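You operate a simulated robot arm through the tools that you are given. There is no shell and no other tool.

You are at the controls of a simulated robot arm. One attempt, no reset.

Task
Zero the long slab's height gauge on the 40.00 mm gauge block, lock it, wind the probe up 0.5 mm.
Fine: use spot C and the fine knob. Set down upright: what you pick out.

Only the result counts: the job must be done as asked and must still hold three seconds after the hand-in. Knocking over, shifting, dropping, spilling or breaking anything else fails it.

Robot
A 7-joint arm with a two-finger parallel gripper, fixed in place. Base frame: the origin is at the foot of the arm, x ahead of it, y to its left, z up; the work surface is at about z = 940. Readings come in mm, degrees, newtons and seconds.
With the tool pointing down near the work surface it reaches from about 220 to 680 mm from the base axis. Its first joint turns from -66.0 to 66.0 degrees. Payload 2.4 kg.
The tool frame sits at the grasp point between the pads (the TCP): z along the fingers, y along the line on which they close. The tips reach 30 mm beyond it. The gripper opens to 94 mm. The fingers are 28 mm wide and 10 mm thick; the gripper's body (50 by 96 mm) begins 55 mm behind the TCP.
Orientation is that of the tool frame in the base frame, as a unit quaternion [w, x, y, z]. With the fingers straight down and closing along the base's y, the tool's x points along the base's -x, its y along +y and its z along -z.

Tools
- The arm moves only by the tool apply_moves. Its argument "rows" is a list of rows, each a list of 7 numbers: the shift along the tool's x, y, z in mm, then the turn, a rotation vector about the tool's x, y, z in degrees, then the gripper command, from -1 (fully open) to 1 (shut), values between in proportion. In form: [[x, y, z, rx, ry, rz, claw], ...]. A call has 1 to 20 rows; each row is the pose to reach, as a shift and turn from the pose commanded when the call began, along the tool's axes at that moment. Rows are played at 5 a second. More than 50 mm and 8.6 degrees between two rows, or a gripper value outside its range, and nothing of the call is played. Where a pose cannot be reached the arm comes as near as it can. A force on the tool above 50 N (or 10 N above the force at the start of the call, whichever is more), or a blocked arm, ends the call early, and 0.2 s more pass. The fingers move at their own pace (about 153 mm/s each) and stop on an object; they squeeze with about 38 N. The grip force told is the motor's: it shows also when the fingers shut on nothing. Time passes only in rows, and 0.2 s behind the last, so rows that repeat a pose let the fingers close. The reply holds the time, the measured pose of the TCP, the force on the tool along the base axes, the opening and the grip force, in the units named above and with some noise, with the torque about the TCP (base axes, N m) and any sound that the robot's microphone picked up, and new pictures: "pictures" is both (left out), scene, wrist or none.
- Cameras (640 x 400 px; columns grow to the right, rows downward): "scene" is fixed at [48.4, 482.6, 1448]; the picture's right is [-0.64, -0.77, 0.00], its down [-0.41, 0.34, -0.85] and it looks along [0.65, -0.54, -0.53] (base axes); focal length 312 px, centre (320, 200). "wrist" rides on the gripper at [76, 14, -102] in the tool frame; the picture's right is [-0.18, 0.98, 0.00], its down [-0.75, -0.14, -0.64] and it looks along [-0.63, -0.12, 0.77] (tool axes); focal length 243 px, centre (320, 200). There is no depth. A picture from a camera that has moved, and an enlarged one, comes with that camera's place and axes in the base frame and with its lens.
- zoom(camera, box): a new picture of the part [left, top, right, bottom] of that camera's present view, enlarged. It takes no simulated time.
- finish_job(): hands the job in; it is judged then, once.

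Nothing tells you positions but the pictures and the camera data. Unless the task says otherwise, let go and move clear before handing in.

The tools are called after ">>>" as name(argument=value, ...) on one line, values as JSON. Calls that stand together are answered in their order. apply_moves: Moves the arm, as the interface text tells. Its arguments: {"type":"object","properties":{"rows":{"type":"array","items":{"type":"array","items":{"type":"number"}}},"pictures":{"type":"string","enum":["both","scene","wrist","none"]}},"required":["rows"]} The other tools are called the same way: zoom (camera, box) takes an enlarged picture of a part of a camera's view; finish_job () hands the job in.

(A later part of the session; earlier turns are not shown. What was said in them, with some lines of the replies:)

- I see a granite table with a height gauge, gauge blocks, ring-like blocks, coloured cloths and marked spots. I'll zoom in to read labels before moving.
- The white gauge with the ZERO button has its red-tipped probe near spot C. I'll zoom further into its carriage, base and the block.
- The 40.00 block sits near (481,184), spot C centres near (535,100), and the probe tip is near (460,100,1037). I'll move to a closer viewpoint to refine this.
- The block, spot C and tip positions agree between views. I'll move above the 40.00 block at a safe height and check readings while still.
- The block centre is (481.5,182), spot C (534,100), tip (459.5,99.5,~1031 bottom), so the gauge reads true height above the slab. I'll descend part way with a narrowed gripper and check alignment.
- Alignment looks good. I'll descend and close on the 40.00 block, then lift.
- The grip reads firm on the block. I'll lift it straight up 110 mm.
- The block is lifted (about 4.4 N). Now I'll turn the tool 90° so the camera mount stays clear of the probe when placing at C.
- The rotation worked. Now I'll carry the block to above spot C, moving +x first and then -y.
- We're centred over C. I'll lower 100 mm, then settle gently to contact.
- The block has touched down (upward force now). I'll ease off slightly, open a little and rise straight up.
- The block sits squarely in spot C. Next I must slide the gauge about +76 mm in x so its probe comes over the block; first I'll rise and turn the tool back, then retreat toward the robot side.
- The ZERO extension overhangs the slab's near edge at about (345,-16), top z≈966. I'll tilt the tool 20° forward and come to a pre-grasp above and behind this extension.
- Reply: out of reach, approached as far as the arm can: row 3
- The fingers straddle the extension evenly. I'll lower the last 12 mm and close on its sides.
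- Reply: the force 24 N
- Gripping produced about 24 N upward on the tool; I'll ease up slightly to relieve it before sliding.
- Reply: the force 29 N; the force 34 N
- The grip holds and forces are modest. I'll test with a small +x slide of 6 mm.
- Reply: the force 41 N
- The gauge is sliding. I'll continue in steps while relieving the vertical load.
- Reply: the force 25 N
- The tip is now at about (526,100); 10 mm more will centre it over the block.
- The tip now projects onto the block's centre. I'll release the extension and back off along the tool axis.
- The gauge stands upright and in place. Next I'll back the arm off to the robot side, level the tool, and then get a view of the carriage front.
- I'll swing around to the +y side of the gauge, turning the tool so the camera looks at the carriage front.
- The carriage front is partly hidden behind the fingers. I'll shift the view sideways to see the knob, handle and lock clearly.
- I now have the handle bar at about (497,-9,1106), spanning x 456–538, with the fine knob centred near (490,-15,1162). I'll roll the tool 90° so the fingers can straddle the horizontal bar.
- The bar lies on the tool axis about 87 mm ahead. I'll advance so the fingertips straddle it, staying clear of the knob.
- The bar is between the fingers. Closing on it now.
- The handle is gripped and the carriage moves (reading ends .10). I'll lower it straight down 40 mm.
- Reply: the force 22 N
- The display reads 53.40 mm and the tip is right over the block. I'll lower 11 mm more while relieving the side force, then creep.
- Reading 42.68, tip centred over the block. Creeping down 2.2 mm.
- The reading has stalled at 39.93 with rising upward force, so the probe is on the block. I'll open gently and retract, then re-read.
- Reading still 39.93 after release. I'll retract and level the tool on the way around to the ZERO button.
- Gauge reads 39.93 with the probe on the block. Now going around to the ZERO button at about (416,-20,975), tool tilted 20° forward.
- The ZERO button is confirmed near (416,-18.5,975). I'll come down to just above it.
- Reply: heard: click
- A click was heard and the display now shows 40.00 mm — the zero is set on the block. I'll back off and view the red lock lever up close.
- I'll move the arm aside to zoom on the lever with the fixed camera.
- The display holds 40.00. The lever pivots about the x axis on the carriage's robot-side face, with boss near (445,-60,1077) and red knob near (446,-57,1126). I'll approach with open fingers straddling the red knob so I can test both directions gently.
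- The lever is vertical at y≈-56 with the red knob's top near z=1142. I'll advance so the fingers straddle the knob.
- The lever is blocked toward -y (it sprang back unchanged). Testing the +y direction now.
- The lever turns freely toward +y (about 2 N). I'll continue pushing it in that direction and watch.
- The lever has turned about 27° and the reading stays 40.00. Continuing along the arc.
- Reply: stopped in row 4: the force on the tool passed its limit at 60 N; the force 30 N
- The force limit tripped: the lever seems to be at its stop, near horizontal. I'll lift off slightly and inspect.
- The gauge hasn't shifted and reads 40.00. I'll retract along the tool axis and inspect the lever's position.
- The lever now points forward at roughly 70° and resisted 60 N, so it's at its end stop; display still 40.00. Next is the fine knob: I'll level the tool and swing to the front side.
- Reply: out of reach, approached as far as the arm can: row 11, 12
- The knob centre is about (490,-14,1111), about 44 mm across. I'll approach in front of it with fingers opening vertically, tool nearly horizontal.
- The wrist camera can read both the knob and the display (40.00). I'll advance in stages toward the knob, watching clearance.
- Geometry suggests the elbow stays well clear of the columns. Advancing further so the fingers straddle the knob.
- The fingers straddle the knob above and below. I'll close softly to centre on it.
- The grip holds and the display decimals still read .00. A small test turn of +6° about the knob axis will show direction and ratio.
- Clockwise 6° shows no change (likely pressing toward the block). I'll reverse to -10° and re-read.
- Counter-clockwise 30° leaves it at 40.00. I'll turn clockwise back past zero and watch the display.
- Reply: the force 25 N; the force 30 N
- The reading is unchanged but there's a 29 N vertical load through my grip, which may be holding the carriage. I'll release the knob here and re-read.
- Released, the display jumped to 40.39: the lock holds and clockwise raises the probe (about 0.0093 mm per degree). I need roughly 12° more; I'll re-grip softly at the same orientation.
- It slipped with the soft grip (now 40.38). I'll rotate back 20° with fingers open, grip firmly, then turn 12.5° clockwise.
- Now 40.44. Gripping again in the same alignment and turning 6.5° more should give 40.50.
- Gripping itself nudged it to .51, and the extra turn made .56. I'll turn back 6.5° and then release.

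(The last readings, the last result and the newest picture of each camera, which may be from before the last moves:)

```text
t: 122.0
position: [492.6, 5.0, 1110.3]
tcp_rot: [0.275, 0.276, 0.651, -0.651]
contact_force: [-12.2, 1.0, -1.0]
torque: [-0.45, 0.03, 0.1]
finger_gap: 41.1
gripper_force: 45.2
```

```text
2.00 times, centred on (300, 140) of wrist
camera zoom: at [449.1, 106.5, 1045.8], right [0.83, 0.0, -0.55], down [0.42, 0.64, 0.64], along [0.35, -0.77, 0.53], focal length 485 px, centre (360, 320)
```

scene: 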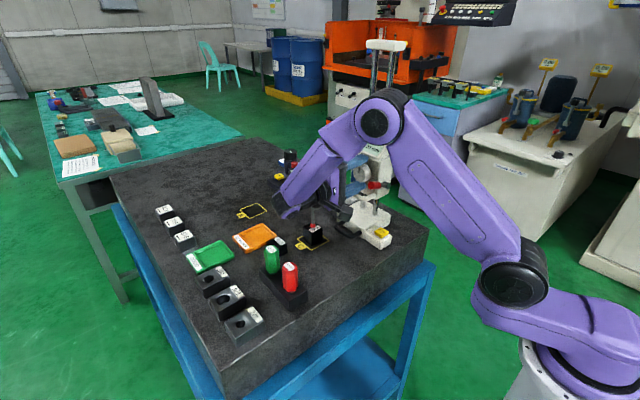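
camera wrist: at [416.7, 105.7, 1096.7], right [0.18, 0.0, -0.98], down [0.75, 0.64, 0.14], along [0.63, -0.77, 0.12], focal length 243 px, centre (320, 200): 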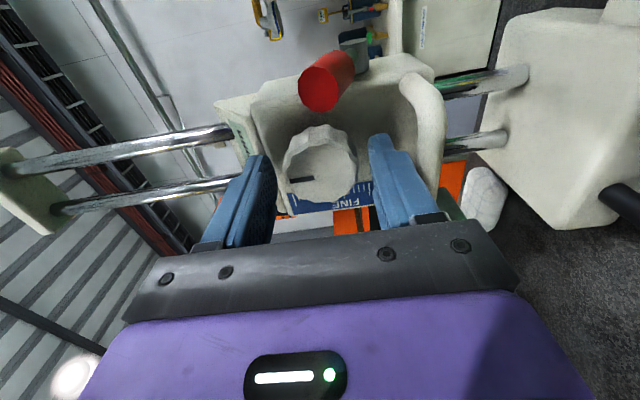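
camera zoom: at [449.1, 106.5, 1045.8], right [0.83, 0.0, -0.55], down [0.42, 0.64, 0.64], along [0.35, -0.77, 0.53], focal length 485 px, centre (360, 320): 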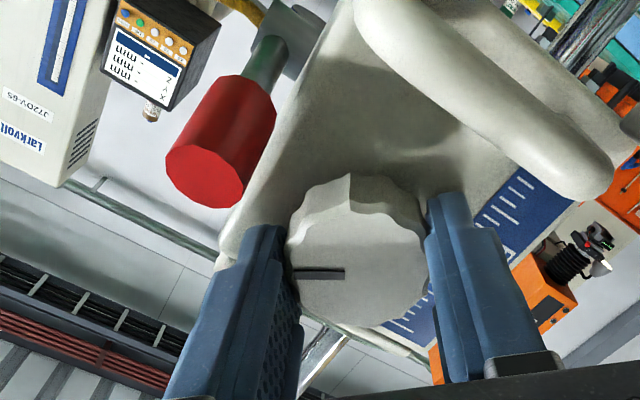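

>>> apply_moves(rows=[[0, 0, 0, 0, 0, 0, 0.1], [0, 0, 0, 0, 0, 0, -0.1], [0, 0, 0, 0, 0, 0, -0.2], [0, 0, 0, 0, 0, 0, -0.2]], pictures="none")

>>> zoom(camera="scene", box=[340, 120, 390, 190])

>>> zoom(camera="wrist", box=[180, 40, 420, 240])

>>> apply_moves(rows=[[0, 0, 0, 0, 0, 0, -0.2], [0, 0, 0, 0, 0, 0, -0.2], [0, 0, 0, 0, 0, 0, -0.2], [0, 0, 0, 0, 0, 0, -0.2], [0, 0, 0, 0, 0, 0, -0.2]], pictures="none")

>>> zoom(camera="scene", box=[340, 120, 390, 190])

```text
t: 123.0
position: [492.7, 4.7, 1110.7]
tcp_rot: [0.276, 0.276, 0.652, -0.65]
contact_force: [0.0, 0.5, 0.0]
torque: [0.01, 0.0, -0.01]
finger_gap: 56.3
gripper_force: 0.1
```

```text
5.71 times, centred on (365, 155) of scene
camera zoom: at [48.4, 482.6, 1448.0], right [-0.64, -0.77, 0.0], down [-0.41, 0.34, -0.85], along [0.65, -0.54, -0.53], focal length 1785 px, centre (63, 457)
```

zoom: 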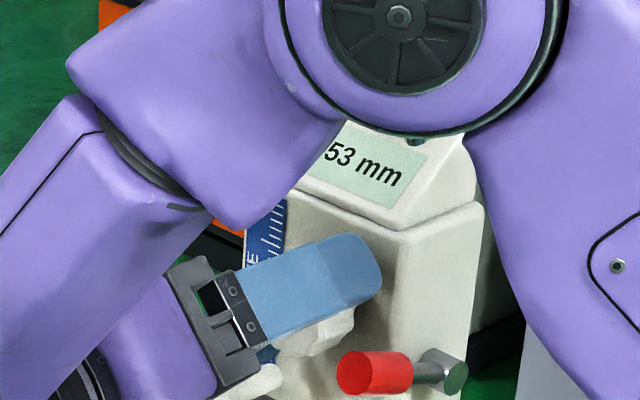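

```text
2.00 times, centred on (300, 140) of wrist
camera zoom: at [449.6, 106.5, 1045.9], right [0.83, 0.0, -0.55], down [0.42, 0.64, 0.64], along [0.35, -0.77, 0.53], focal length 485 px, centre (360, 320)
```

zoom: 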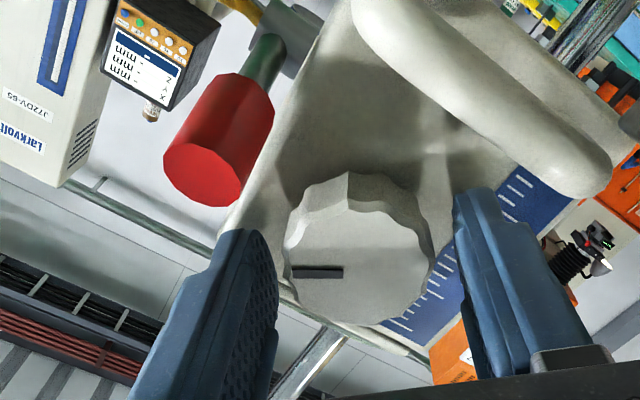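

```text
t: 124.2
position: [492.3, 3.8, 1110.4]
tcp_rot: [-0.276, -0.277, -0.65, 0.651]
contact_force: [0.9, -0.1, 0.4]
torque: [-0.01, 0.01, 0.02]
finger_gap: 56.6
gripper_force: 0.0
```

```text
5.71 times, centred on (365, 155) of scene
camera zoom: at [48.4, 482.6, 1448.0], right [-0.64, -0.77, 0.0], down [-0.41, 0.34, -0.85], along [0.65, -0.54, -0.53], focal length 1785 px, centre (63, 457)
```

zoom: 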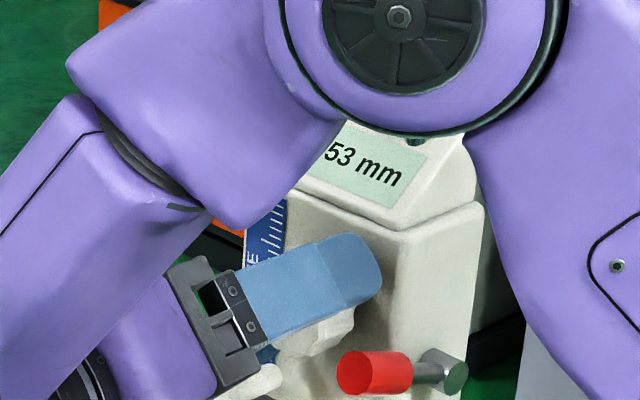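

Stable at 40.53 after release. I need about -0.03 mm, i.e. roughly 3.5° counter-clockwise. I'll grip, turn back a little and check.

>>> apply_moves(rows=[[0, 0, 0, 0, 0, 0, 0], [0, 0, 0, 0, 0, 0, 0.15], [0, 0, 0, 0, 0, 0, 0.25], [0, 0, 0, 0, 0, 0, 0.25]], pictures="none")

>>> zoom(camera="scene", box=[340, 120, 390, 190])

```text
t: 125.2
position: [490.6, 4.6, 1111.2]
tcp_rot: [0.276, 0.277, 0.651, -0.651]
contact_force: [-2.4, 0.1, 1.8]
torque: [-0.18, -0.05, -0.11]
finger_gap: 41.0
gripper_force: 44.6
```

```text
5.71 times, centred on (365, 155) of scene
camera zoom: at [48.2, 482.6, 1448.0], right [-0.64, -0.77, 0.0], down [-0.41, 0.34, -0.85], along [0.65, -0.54, -0.53], focal length 1785 px, centre (63, 457)
```

zoom: 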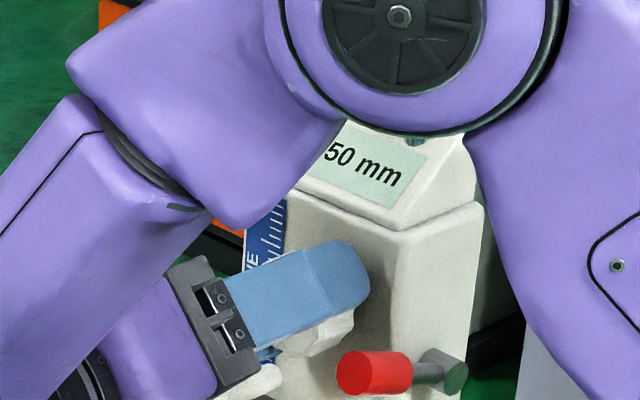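

Reads .50 under grip with little load. I'll release slowly and see where it settles.

>>> apply_moves(rows=[[0, 0, 0, 0, 0, 0, 0.15], [0, 0, 0, 0, 0, 0, 0.05], [0, 0, 0, 0, 0, 0, -0.1], [0, 0, 0, 0, 0, 0, -0.2], [0, 0, 0, 0, 0, 0, -0.2]], pictures="none")

>>> zoom(camera="scene", box=[340, 120, 390, 190])

>>> zoom(camera="wrist", box=[180, 40, 420, 240])

```text
t: 126.4
position: [491.2, 3.5, 1111.0]
tcp_rot: [0.276, 0.277, 0.652, -0.65]
contact_force: [0.4, -0.4, -0.4]
torque: [0.03, 0.03, 0.0]
finger_gap: 56.3
gripper_force: 0.1
```

```text
5.71 times, centred on (365, 155) of scene
camera zoom: at [48.4, 482.6, 1448.0], right [-0.64, -0.77, 0.0], down [-0.41, 0.34, -0.85], along [0.65, -0.54, -0.53], focal length 1785 px, centre (63, 457)
```

zoom: 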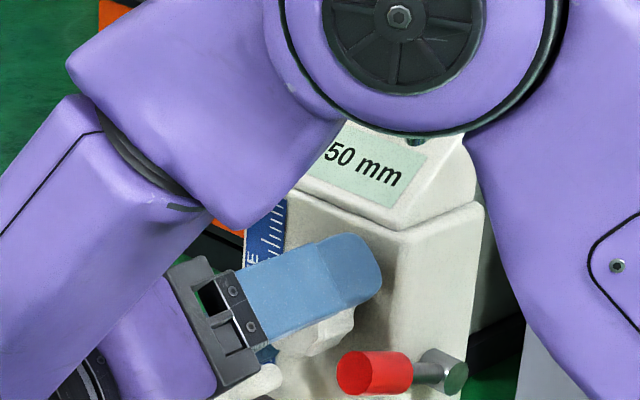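

```text
2.00 times, centred on (300, 140) of wrist
camera zoom: at [449.6, 106.5, 1045.9], right [0.83, 0.0, -0.55], down [0.42, 0.64, 0.64], along [0.35, -0.77, 0.53], focal length 485 px, centre (360, 320)
```

zoom: 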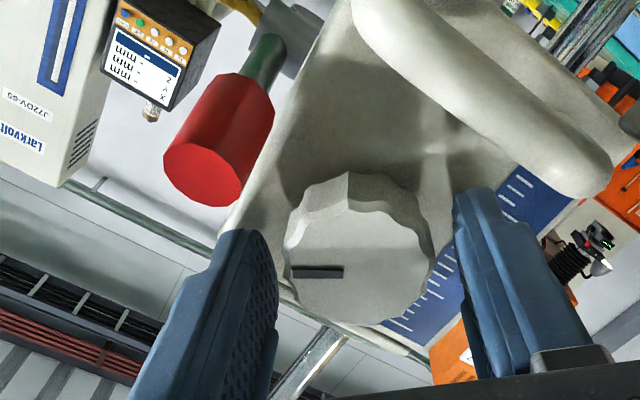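

It settled at 40.50. I'll open a touch more and withdraw straight back without touching the knob.

>>> apply_moves(rows=[[0, 0, 0, 0, 0, 0, -0.3], [0, 0, 0, 0, 0, 0, -0.3], [0, 0, -8, 0, 0, 0, -0.3], [0, 0, -18, 0, 0, 0, -0.3], [0, 0, -35, 0, 0, 0, -0.3], [0, 0, -55, 0, 0, 0, -0.3], [0, 0, -55, 0, 0, 0, -0.3]], pictures="both")

>>> zoom(camera="scene", box=[340, 120, 390, 190])

>>> zoom(camera="scene", box=[240, 130, 400, 270])

```text
t: 128.0
position: [492.0, 59.8, 1110.1]
tcp_rot: [0.277, 0.276, 0.652, -0.649]
contact_force: [0.0, -0.2, 0.3]
torque: [-0.01, -0.03, 0.01]
finger_gap: 60.9
gripper_force: 0.1
camera wrist: at [450.5, 162.0, 1045.1], right [0.83, 0.0, -0.55], down [0.42, 0.64, 0.64], along [0.35, -0.77, 0.53], focal length 243 px, centre (320, 200)
```

scene: 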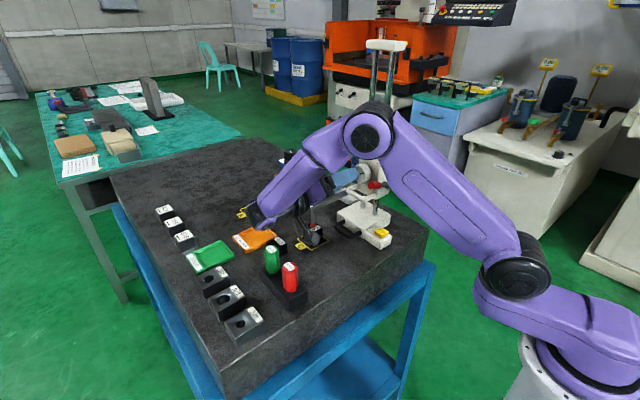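
wrist: 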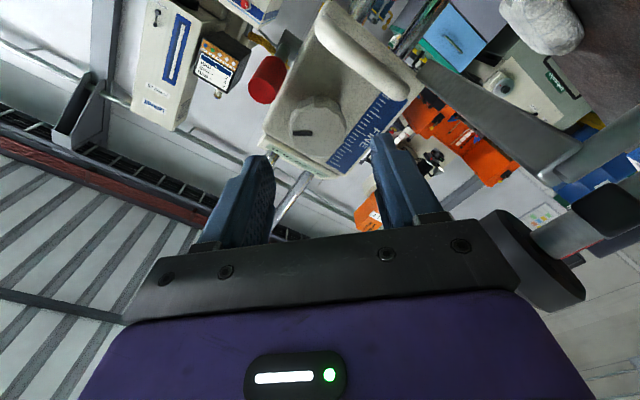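

```text
5.71 times, centred on (365, 155) of scene
camera zoom: at [48.4, 482.6, 1448.0], right [-0.64, -0.77, 0.0], down [-0.41, 0.34, -0.85], along [0.65, -0.54, -0.53], focal length 1785 px, centre (63, 457)
```

zoom: 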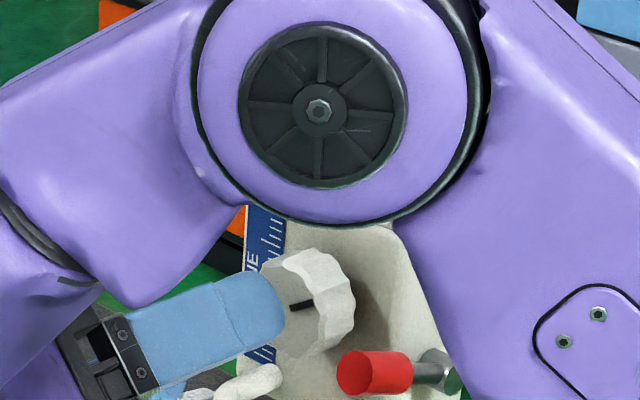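

```text
2.86 times, centred on (320, 200) of scene
camera zoom: at [48.4, 482.6, 1448.0], right [-0.64, -0.77, 0.0], down [-0.41, 0.34, -0.85], along [0.65, -0.54, -0.53], focal length 893 px, centre (320, 200)
```

zoom: 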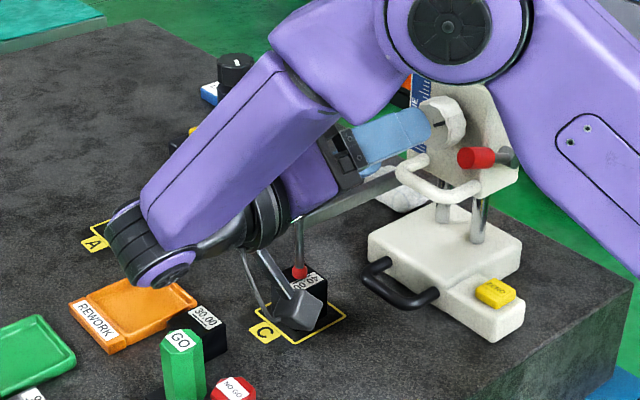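

Clear of the knob. I'll roll the tool back and retreat along the path I came in by.

>>> apply_moves(rows=[[0, 0, -5, 0, 0, -8, -0.3], [0, 0, -10, 0, 0, -16, -0.3], [0, 0, -15, 0, 0, -24, -0.3], [0, 0, -20, 0, 0, -32, -0.2], [0, 0, -25, 0, 0, -40, -0.1], [0, 0, -30, 0, 0, -46, 0], [0, 0, -35, 0, 0, -46, 0], [0, 0, -35, 0, 0, -46, 0]], pictures="both")

>>> zoom(camera="wrist", box=[180, 40, 420, 240])

```text
t: 129.8
position: [491.7, 93.6, 1110.7]
tcp_rot: [0.0, -0.001, 0.708, -0.706]
contact_force: [0.9, -0.4, 0.3]
torque: [-0.01, 0.01, 0.03]
finger_gap: 47.0
gripper_force: 0.0
camera wrist: at [415.6, 196.0, 1095.7], right [0.18, 0.0, -0.98], down [0.75, 0.64, 0.14], along [0.63, -0.77, 0.12], focal length 243 px, centre (320, 200)
```

scene: 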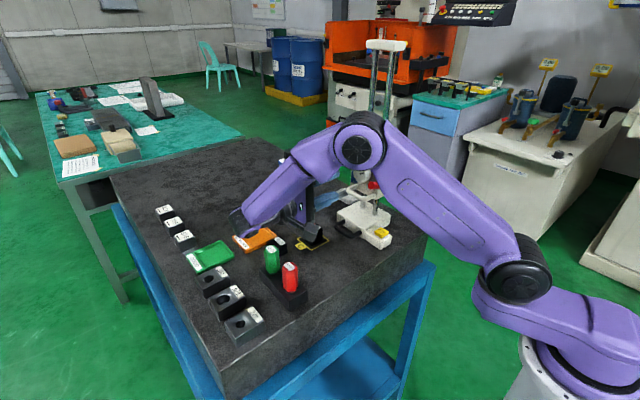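
wrist: 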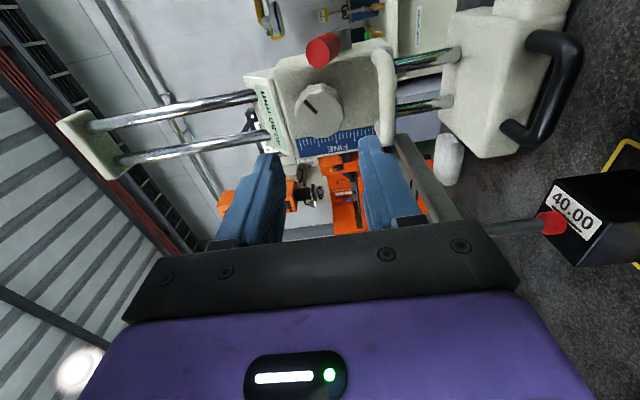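

```text
2.00 times, centred on (300, 140) of wrist
camera zoom: at [415.6, 196.0, 1095.7], right [0.18, 0.0, -0.98], down [0.75, 0.64, 0.14], along [0.63, -0.77, 0.12], focal length 485 px, centre (360, 320)
```

zoom: 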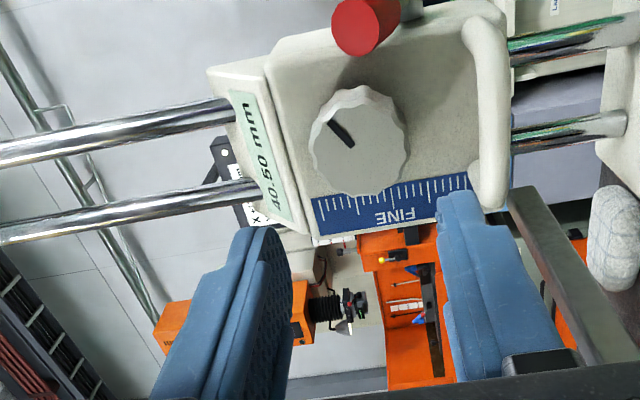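

The display reads 40.50 mm in full view. Now retreating clear and levelling the tool.

>>> apply_moves(rows=[[10, -8, -25, 0, 0, 0, 0], [25, -16, -50, -5, 0, 0, 0], [45, -28, -75, -12, 0, 0, 0], [60, -40, -95, -20, 0, 0, 0], [68, -50, -105, -28, 0, 0, 0], [68, -60, -105, -36, 0, 0, 0], [72, -70, -100, -44, 0, 0, 0], [80, -80, -90, -52, 0, 0, 0], [90, -90, -80, -60, 0, 0, 0], [100, -95, -65, -68, 0, 0, 0], [115, -100, -50, -76, 0, 0, 0], [130, -102, -35, -84, 0, 0, 0], [145, -102, -15, -90, 0, 0, 0], [145, -102, -15, -90, 0, 0, 0]], pictures="both")

>>> zoom(camera="scene", box=[345, 120, 415, 205])

>>> zoom(camera="scene", box=[280, 180, 410, 270])

>>> zoom(camera="scene", box=[130, 140, 330, 350])

```text
t: 132.8
position: [349.2, 107.4, 1211.3]
tcp_rot: [0.0, 0.0, 1.0, 0.002]
contact_force: [-0.3, -0.6, -0.2]
torque: [0.02, -0.01, 0.02]
finger_gap: 47.0
gripper_force: 0.0
camera wrist: at [271.7, 122.6, 1314.0], right [0.18, 0.98, 0.0], down [0.75, -0.14, 0.64], along [0.63, -0.12, -0.77], focal length 243 px, centre (320, 200)
```

scene: 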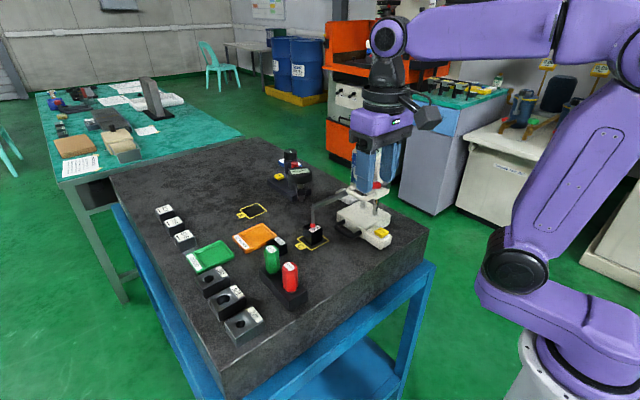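
wrist: 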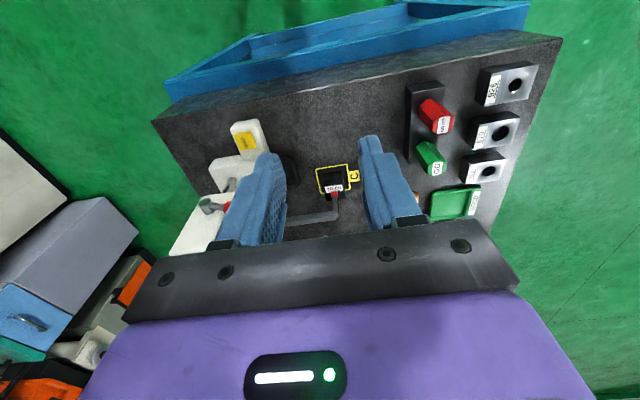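

```text
4.71 times, centred on (380, 162) of scene
camera zoom: at [48.4, 482.6, 1448.0], right [-0.64, -0.77, 0.0], down [-0.41, 0.34, -0.85], along [0.65, -0.54, -0.53], focal length 1470 px, centre (38, 376)
```

zoom: 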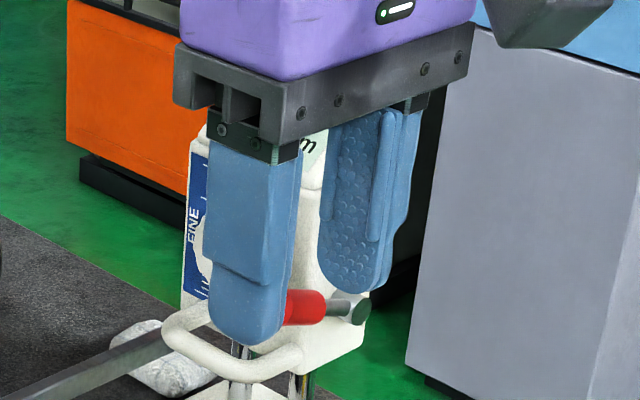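

```text
4.44 times, centred on (345, 225) of scene
camera zoom: at [48.4, 482.6, 1448.0], right [-0.64, -0.77, 0.0], down [-0.41, 0.34, -0.85], along [0.65, -0.54, -0.53], focal length 1388 px, centre (209, 89)
```

zoom: 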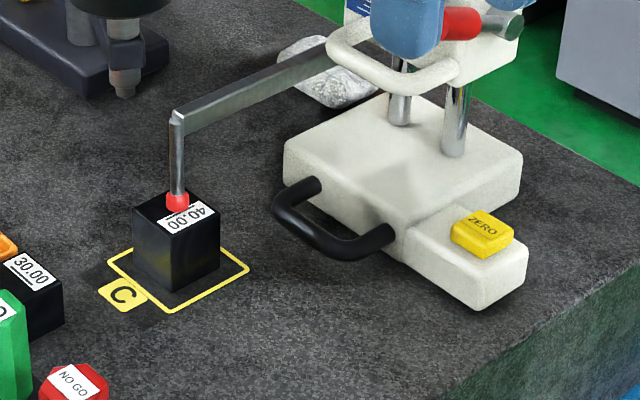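

```text
1.90 times, centred on (230, 245) of scene
camera zoom: at [48.4, 482.6, 1448.0], right [-0.64, -0.77, 0.0], down [-0.41, 0.34, -0.85], along [0.65, -0.54, -0.53], focal length 595 px, centre (491, 114)
```

zoom: 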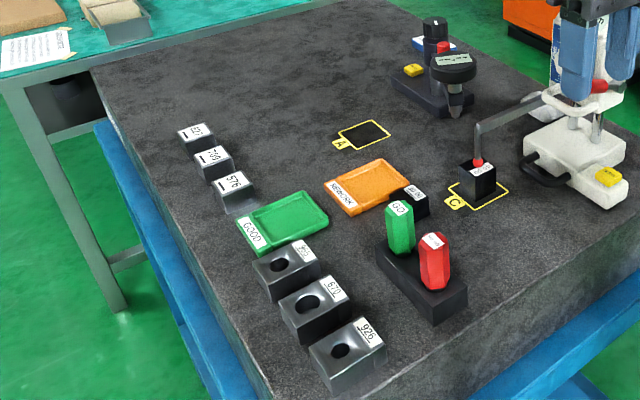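

Everything else on the slab looks undisturbed. I'll pull the arm further back and read the display and lever once more.

>>> apply_moves(rows=[[30, -20, -20, 0, 0, 0, 0], [60, -45, -40, 0, 0, 0, 0], [75, -60, -60, 0, 0, 0, 0], [75, -60, -60, 0, 0, 0, 0], [75, -60, -60, 0, 0, 0, 0], [75, -60, -60, 0, 0, 0, 0]], pictures="scene")

>>> zoom(camera="scene", box=[345, 120, 415, 205])

>>> zoom(camera="scene", box=[300, 210, 340, 260])

```text
t: 134.2
position: [272.6, 45.6, 1271.3]
tcp_rot: [0.0, 0.0, 1.0, 0.0]
contact_force: [-0.6, 0.1, 0.4]
torque: [0.02, 0.0, -0.02]
finger_gap: 46.9
gripper_force: 0.1
```

scene: 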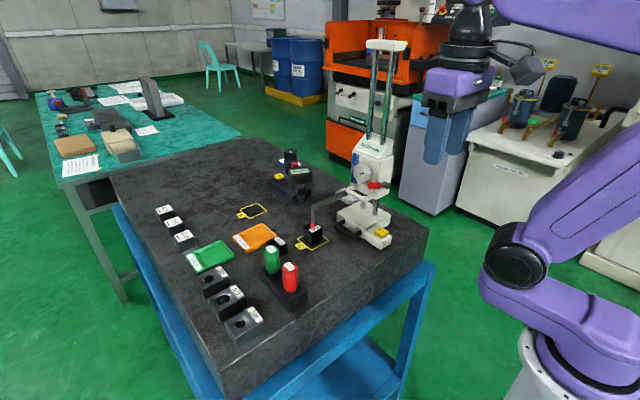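

```text
4.71 times, centred on (380, 162) of scene
camera zoom: at [48.4, 482.6, 1448.0], right [-0.64, -0.77, 0.0], down [-0.41, 0.34, -0.85], along [0.65, -0.54, -0.53], focal length 1470 px, centre (38, 376)
```

zoom: 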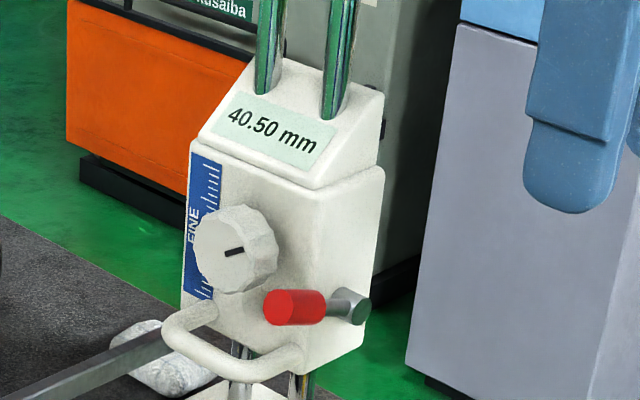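

```text
8.00 times, centred on (320, 235) of scene
camera zoom: at [48.4, 482.6, 1448.0], right [-0.64, -0.77, 0.0], down [-0.41, 0.34, -0.85], along [0.65, -0.54, -0.53], focal length 2499 px, centre (320, -80)
```

zoom: 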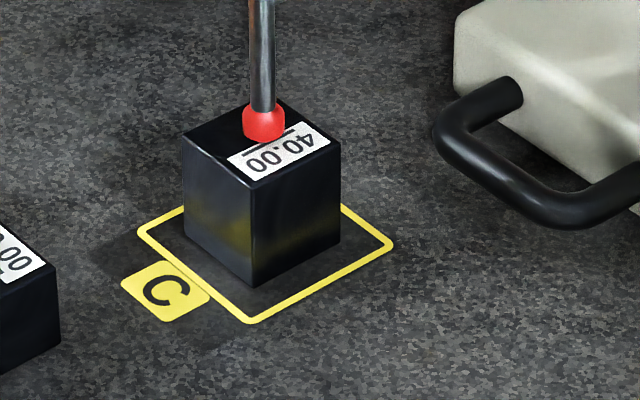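

The display holds at 40.50 mm eight seconds after I let go of the knob. The lock lever is over, the 40.00 block stands upright in spot C, and the arm is clear, so I'm handing in.

>>> finish_job()

```text
The job is handed in.
```

I zeroed the height gauge on the 40.00 mm block at spot C, locked it, and wound the probe up 0.5 mm with the fine knob. I then moved the arm clear and handed the job in. No verdict on the result has come back.

- **Block:** it stands upright inside the spot C outline, with the probe centred above it.
- **Gauge moved:** the probe was not over spot C at the start. I slid the whole gauge about 76 mm along the slab, holding it by the ZERO button arm.
- **Zero:** the gauge read 39.93 when the probe touched the block. Pressing ZERO clicked and set the display to 40.00.
- **Lock:** I turned the red lever toward the front until it stopped at about 70°. That push hit the robot's 60 N force limit, but the gauge did not shift. I did not test the lock by trying to move the carriage. After that, the fine knob moved the probe and the setting held.
- **Fine knob:** it overshot to 40.56 before I brought it back. The display reads 40.50 and stayed there for the eight seconds I watched after letting go.

Nothing else on the slab appears to have moved.
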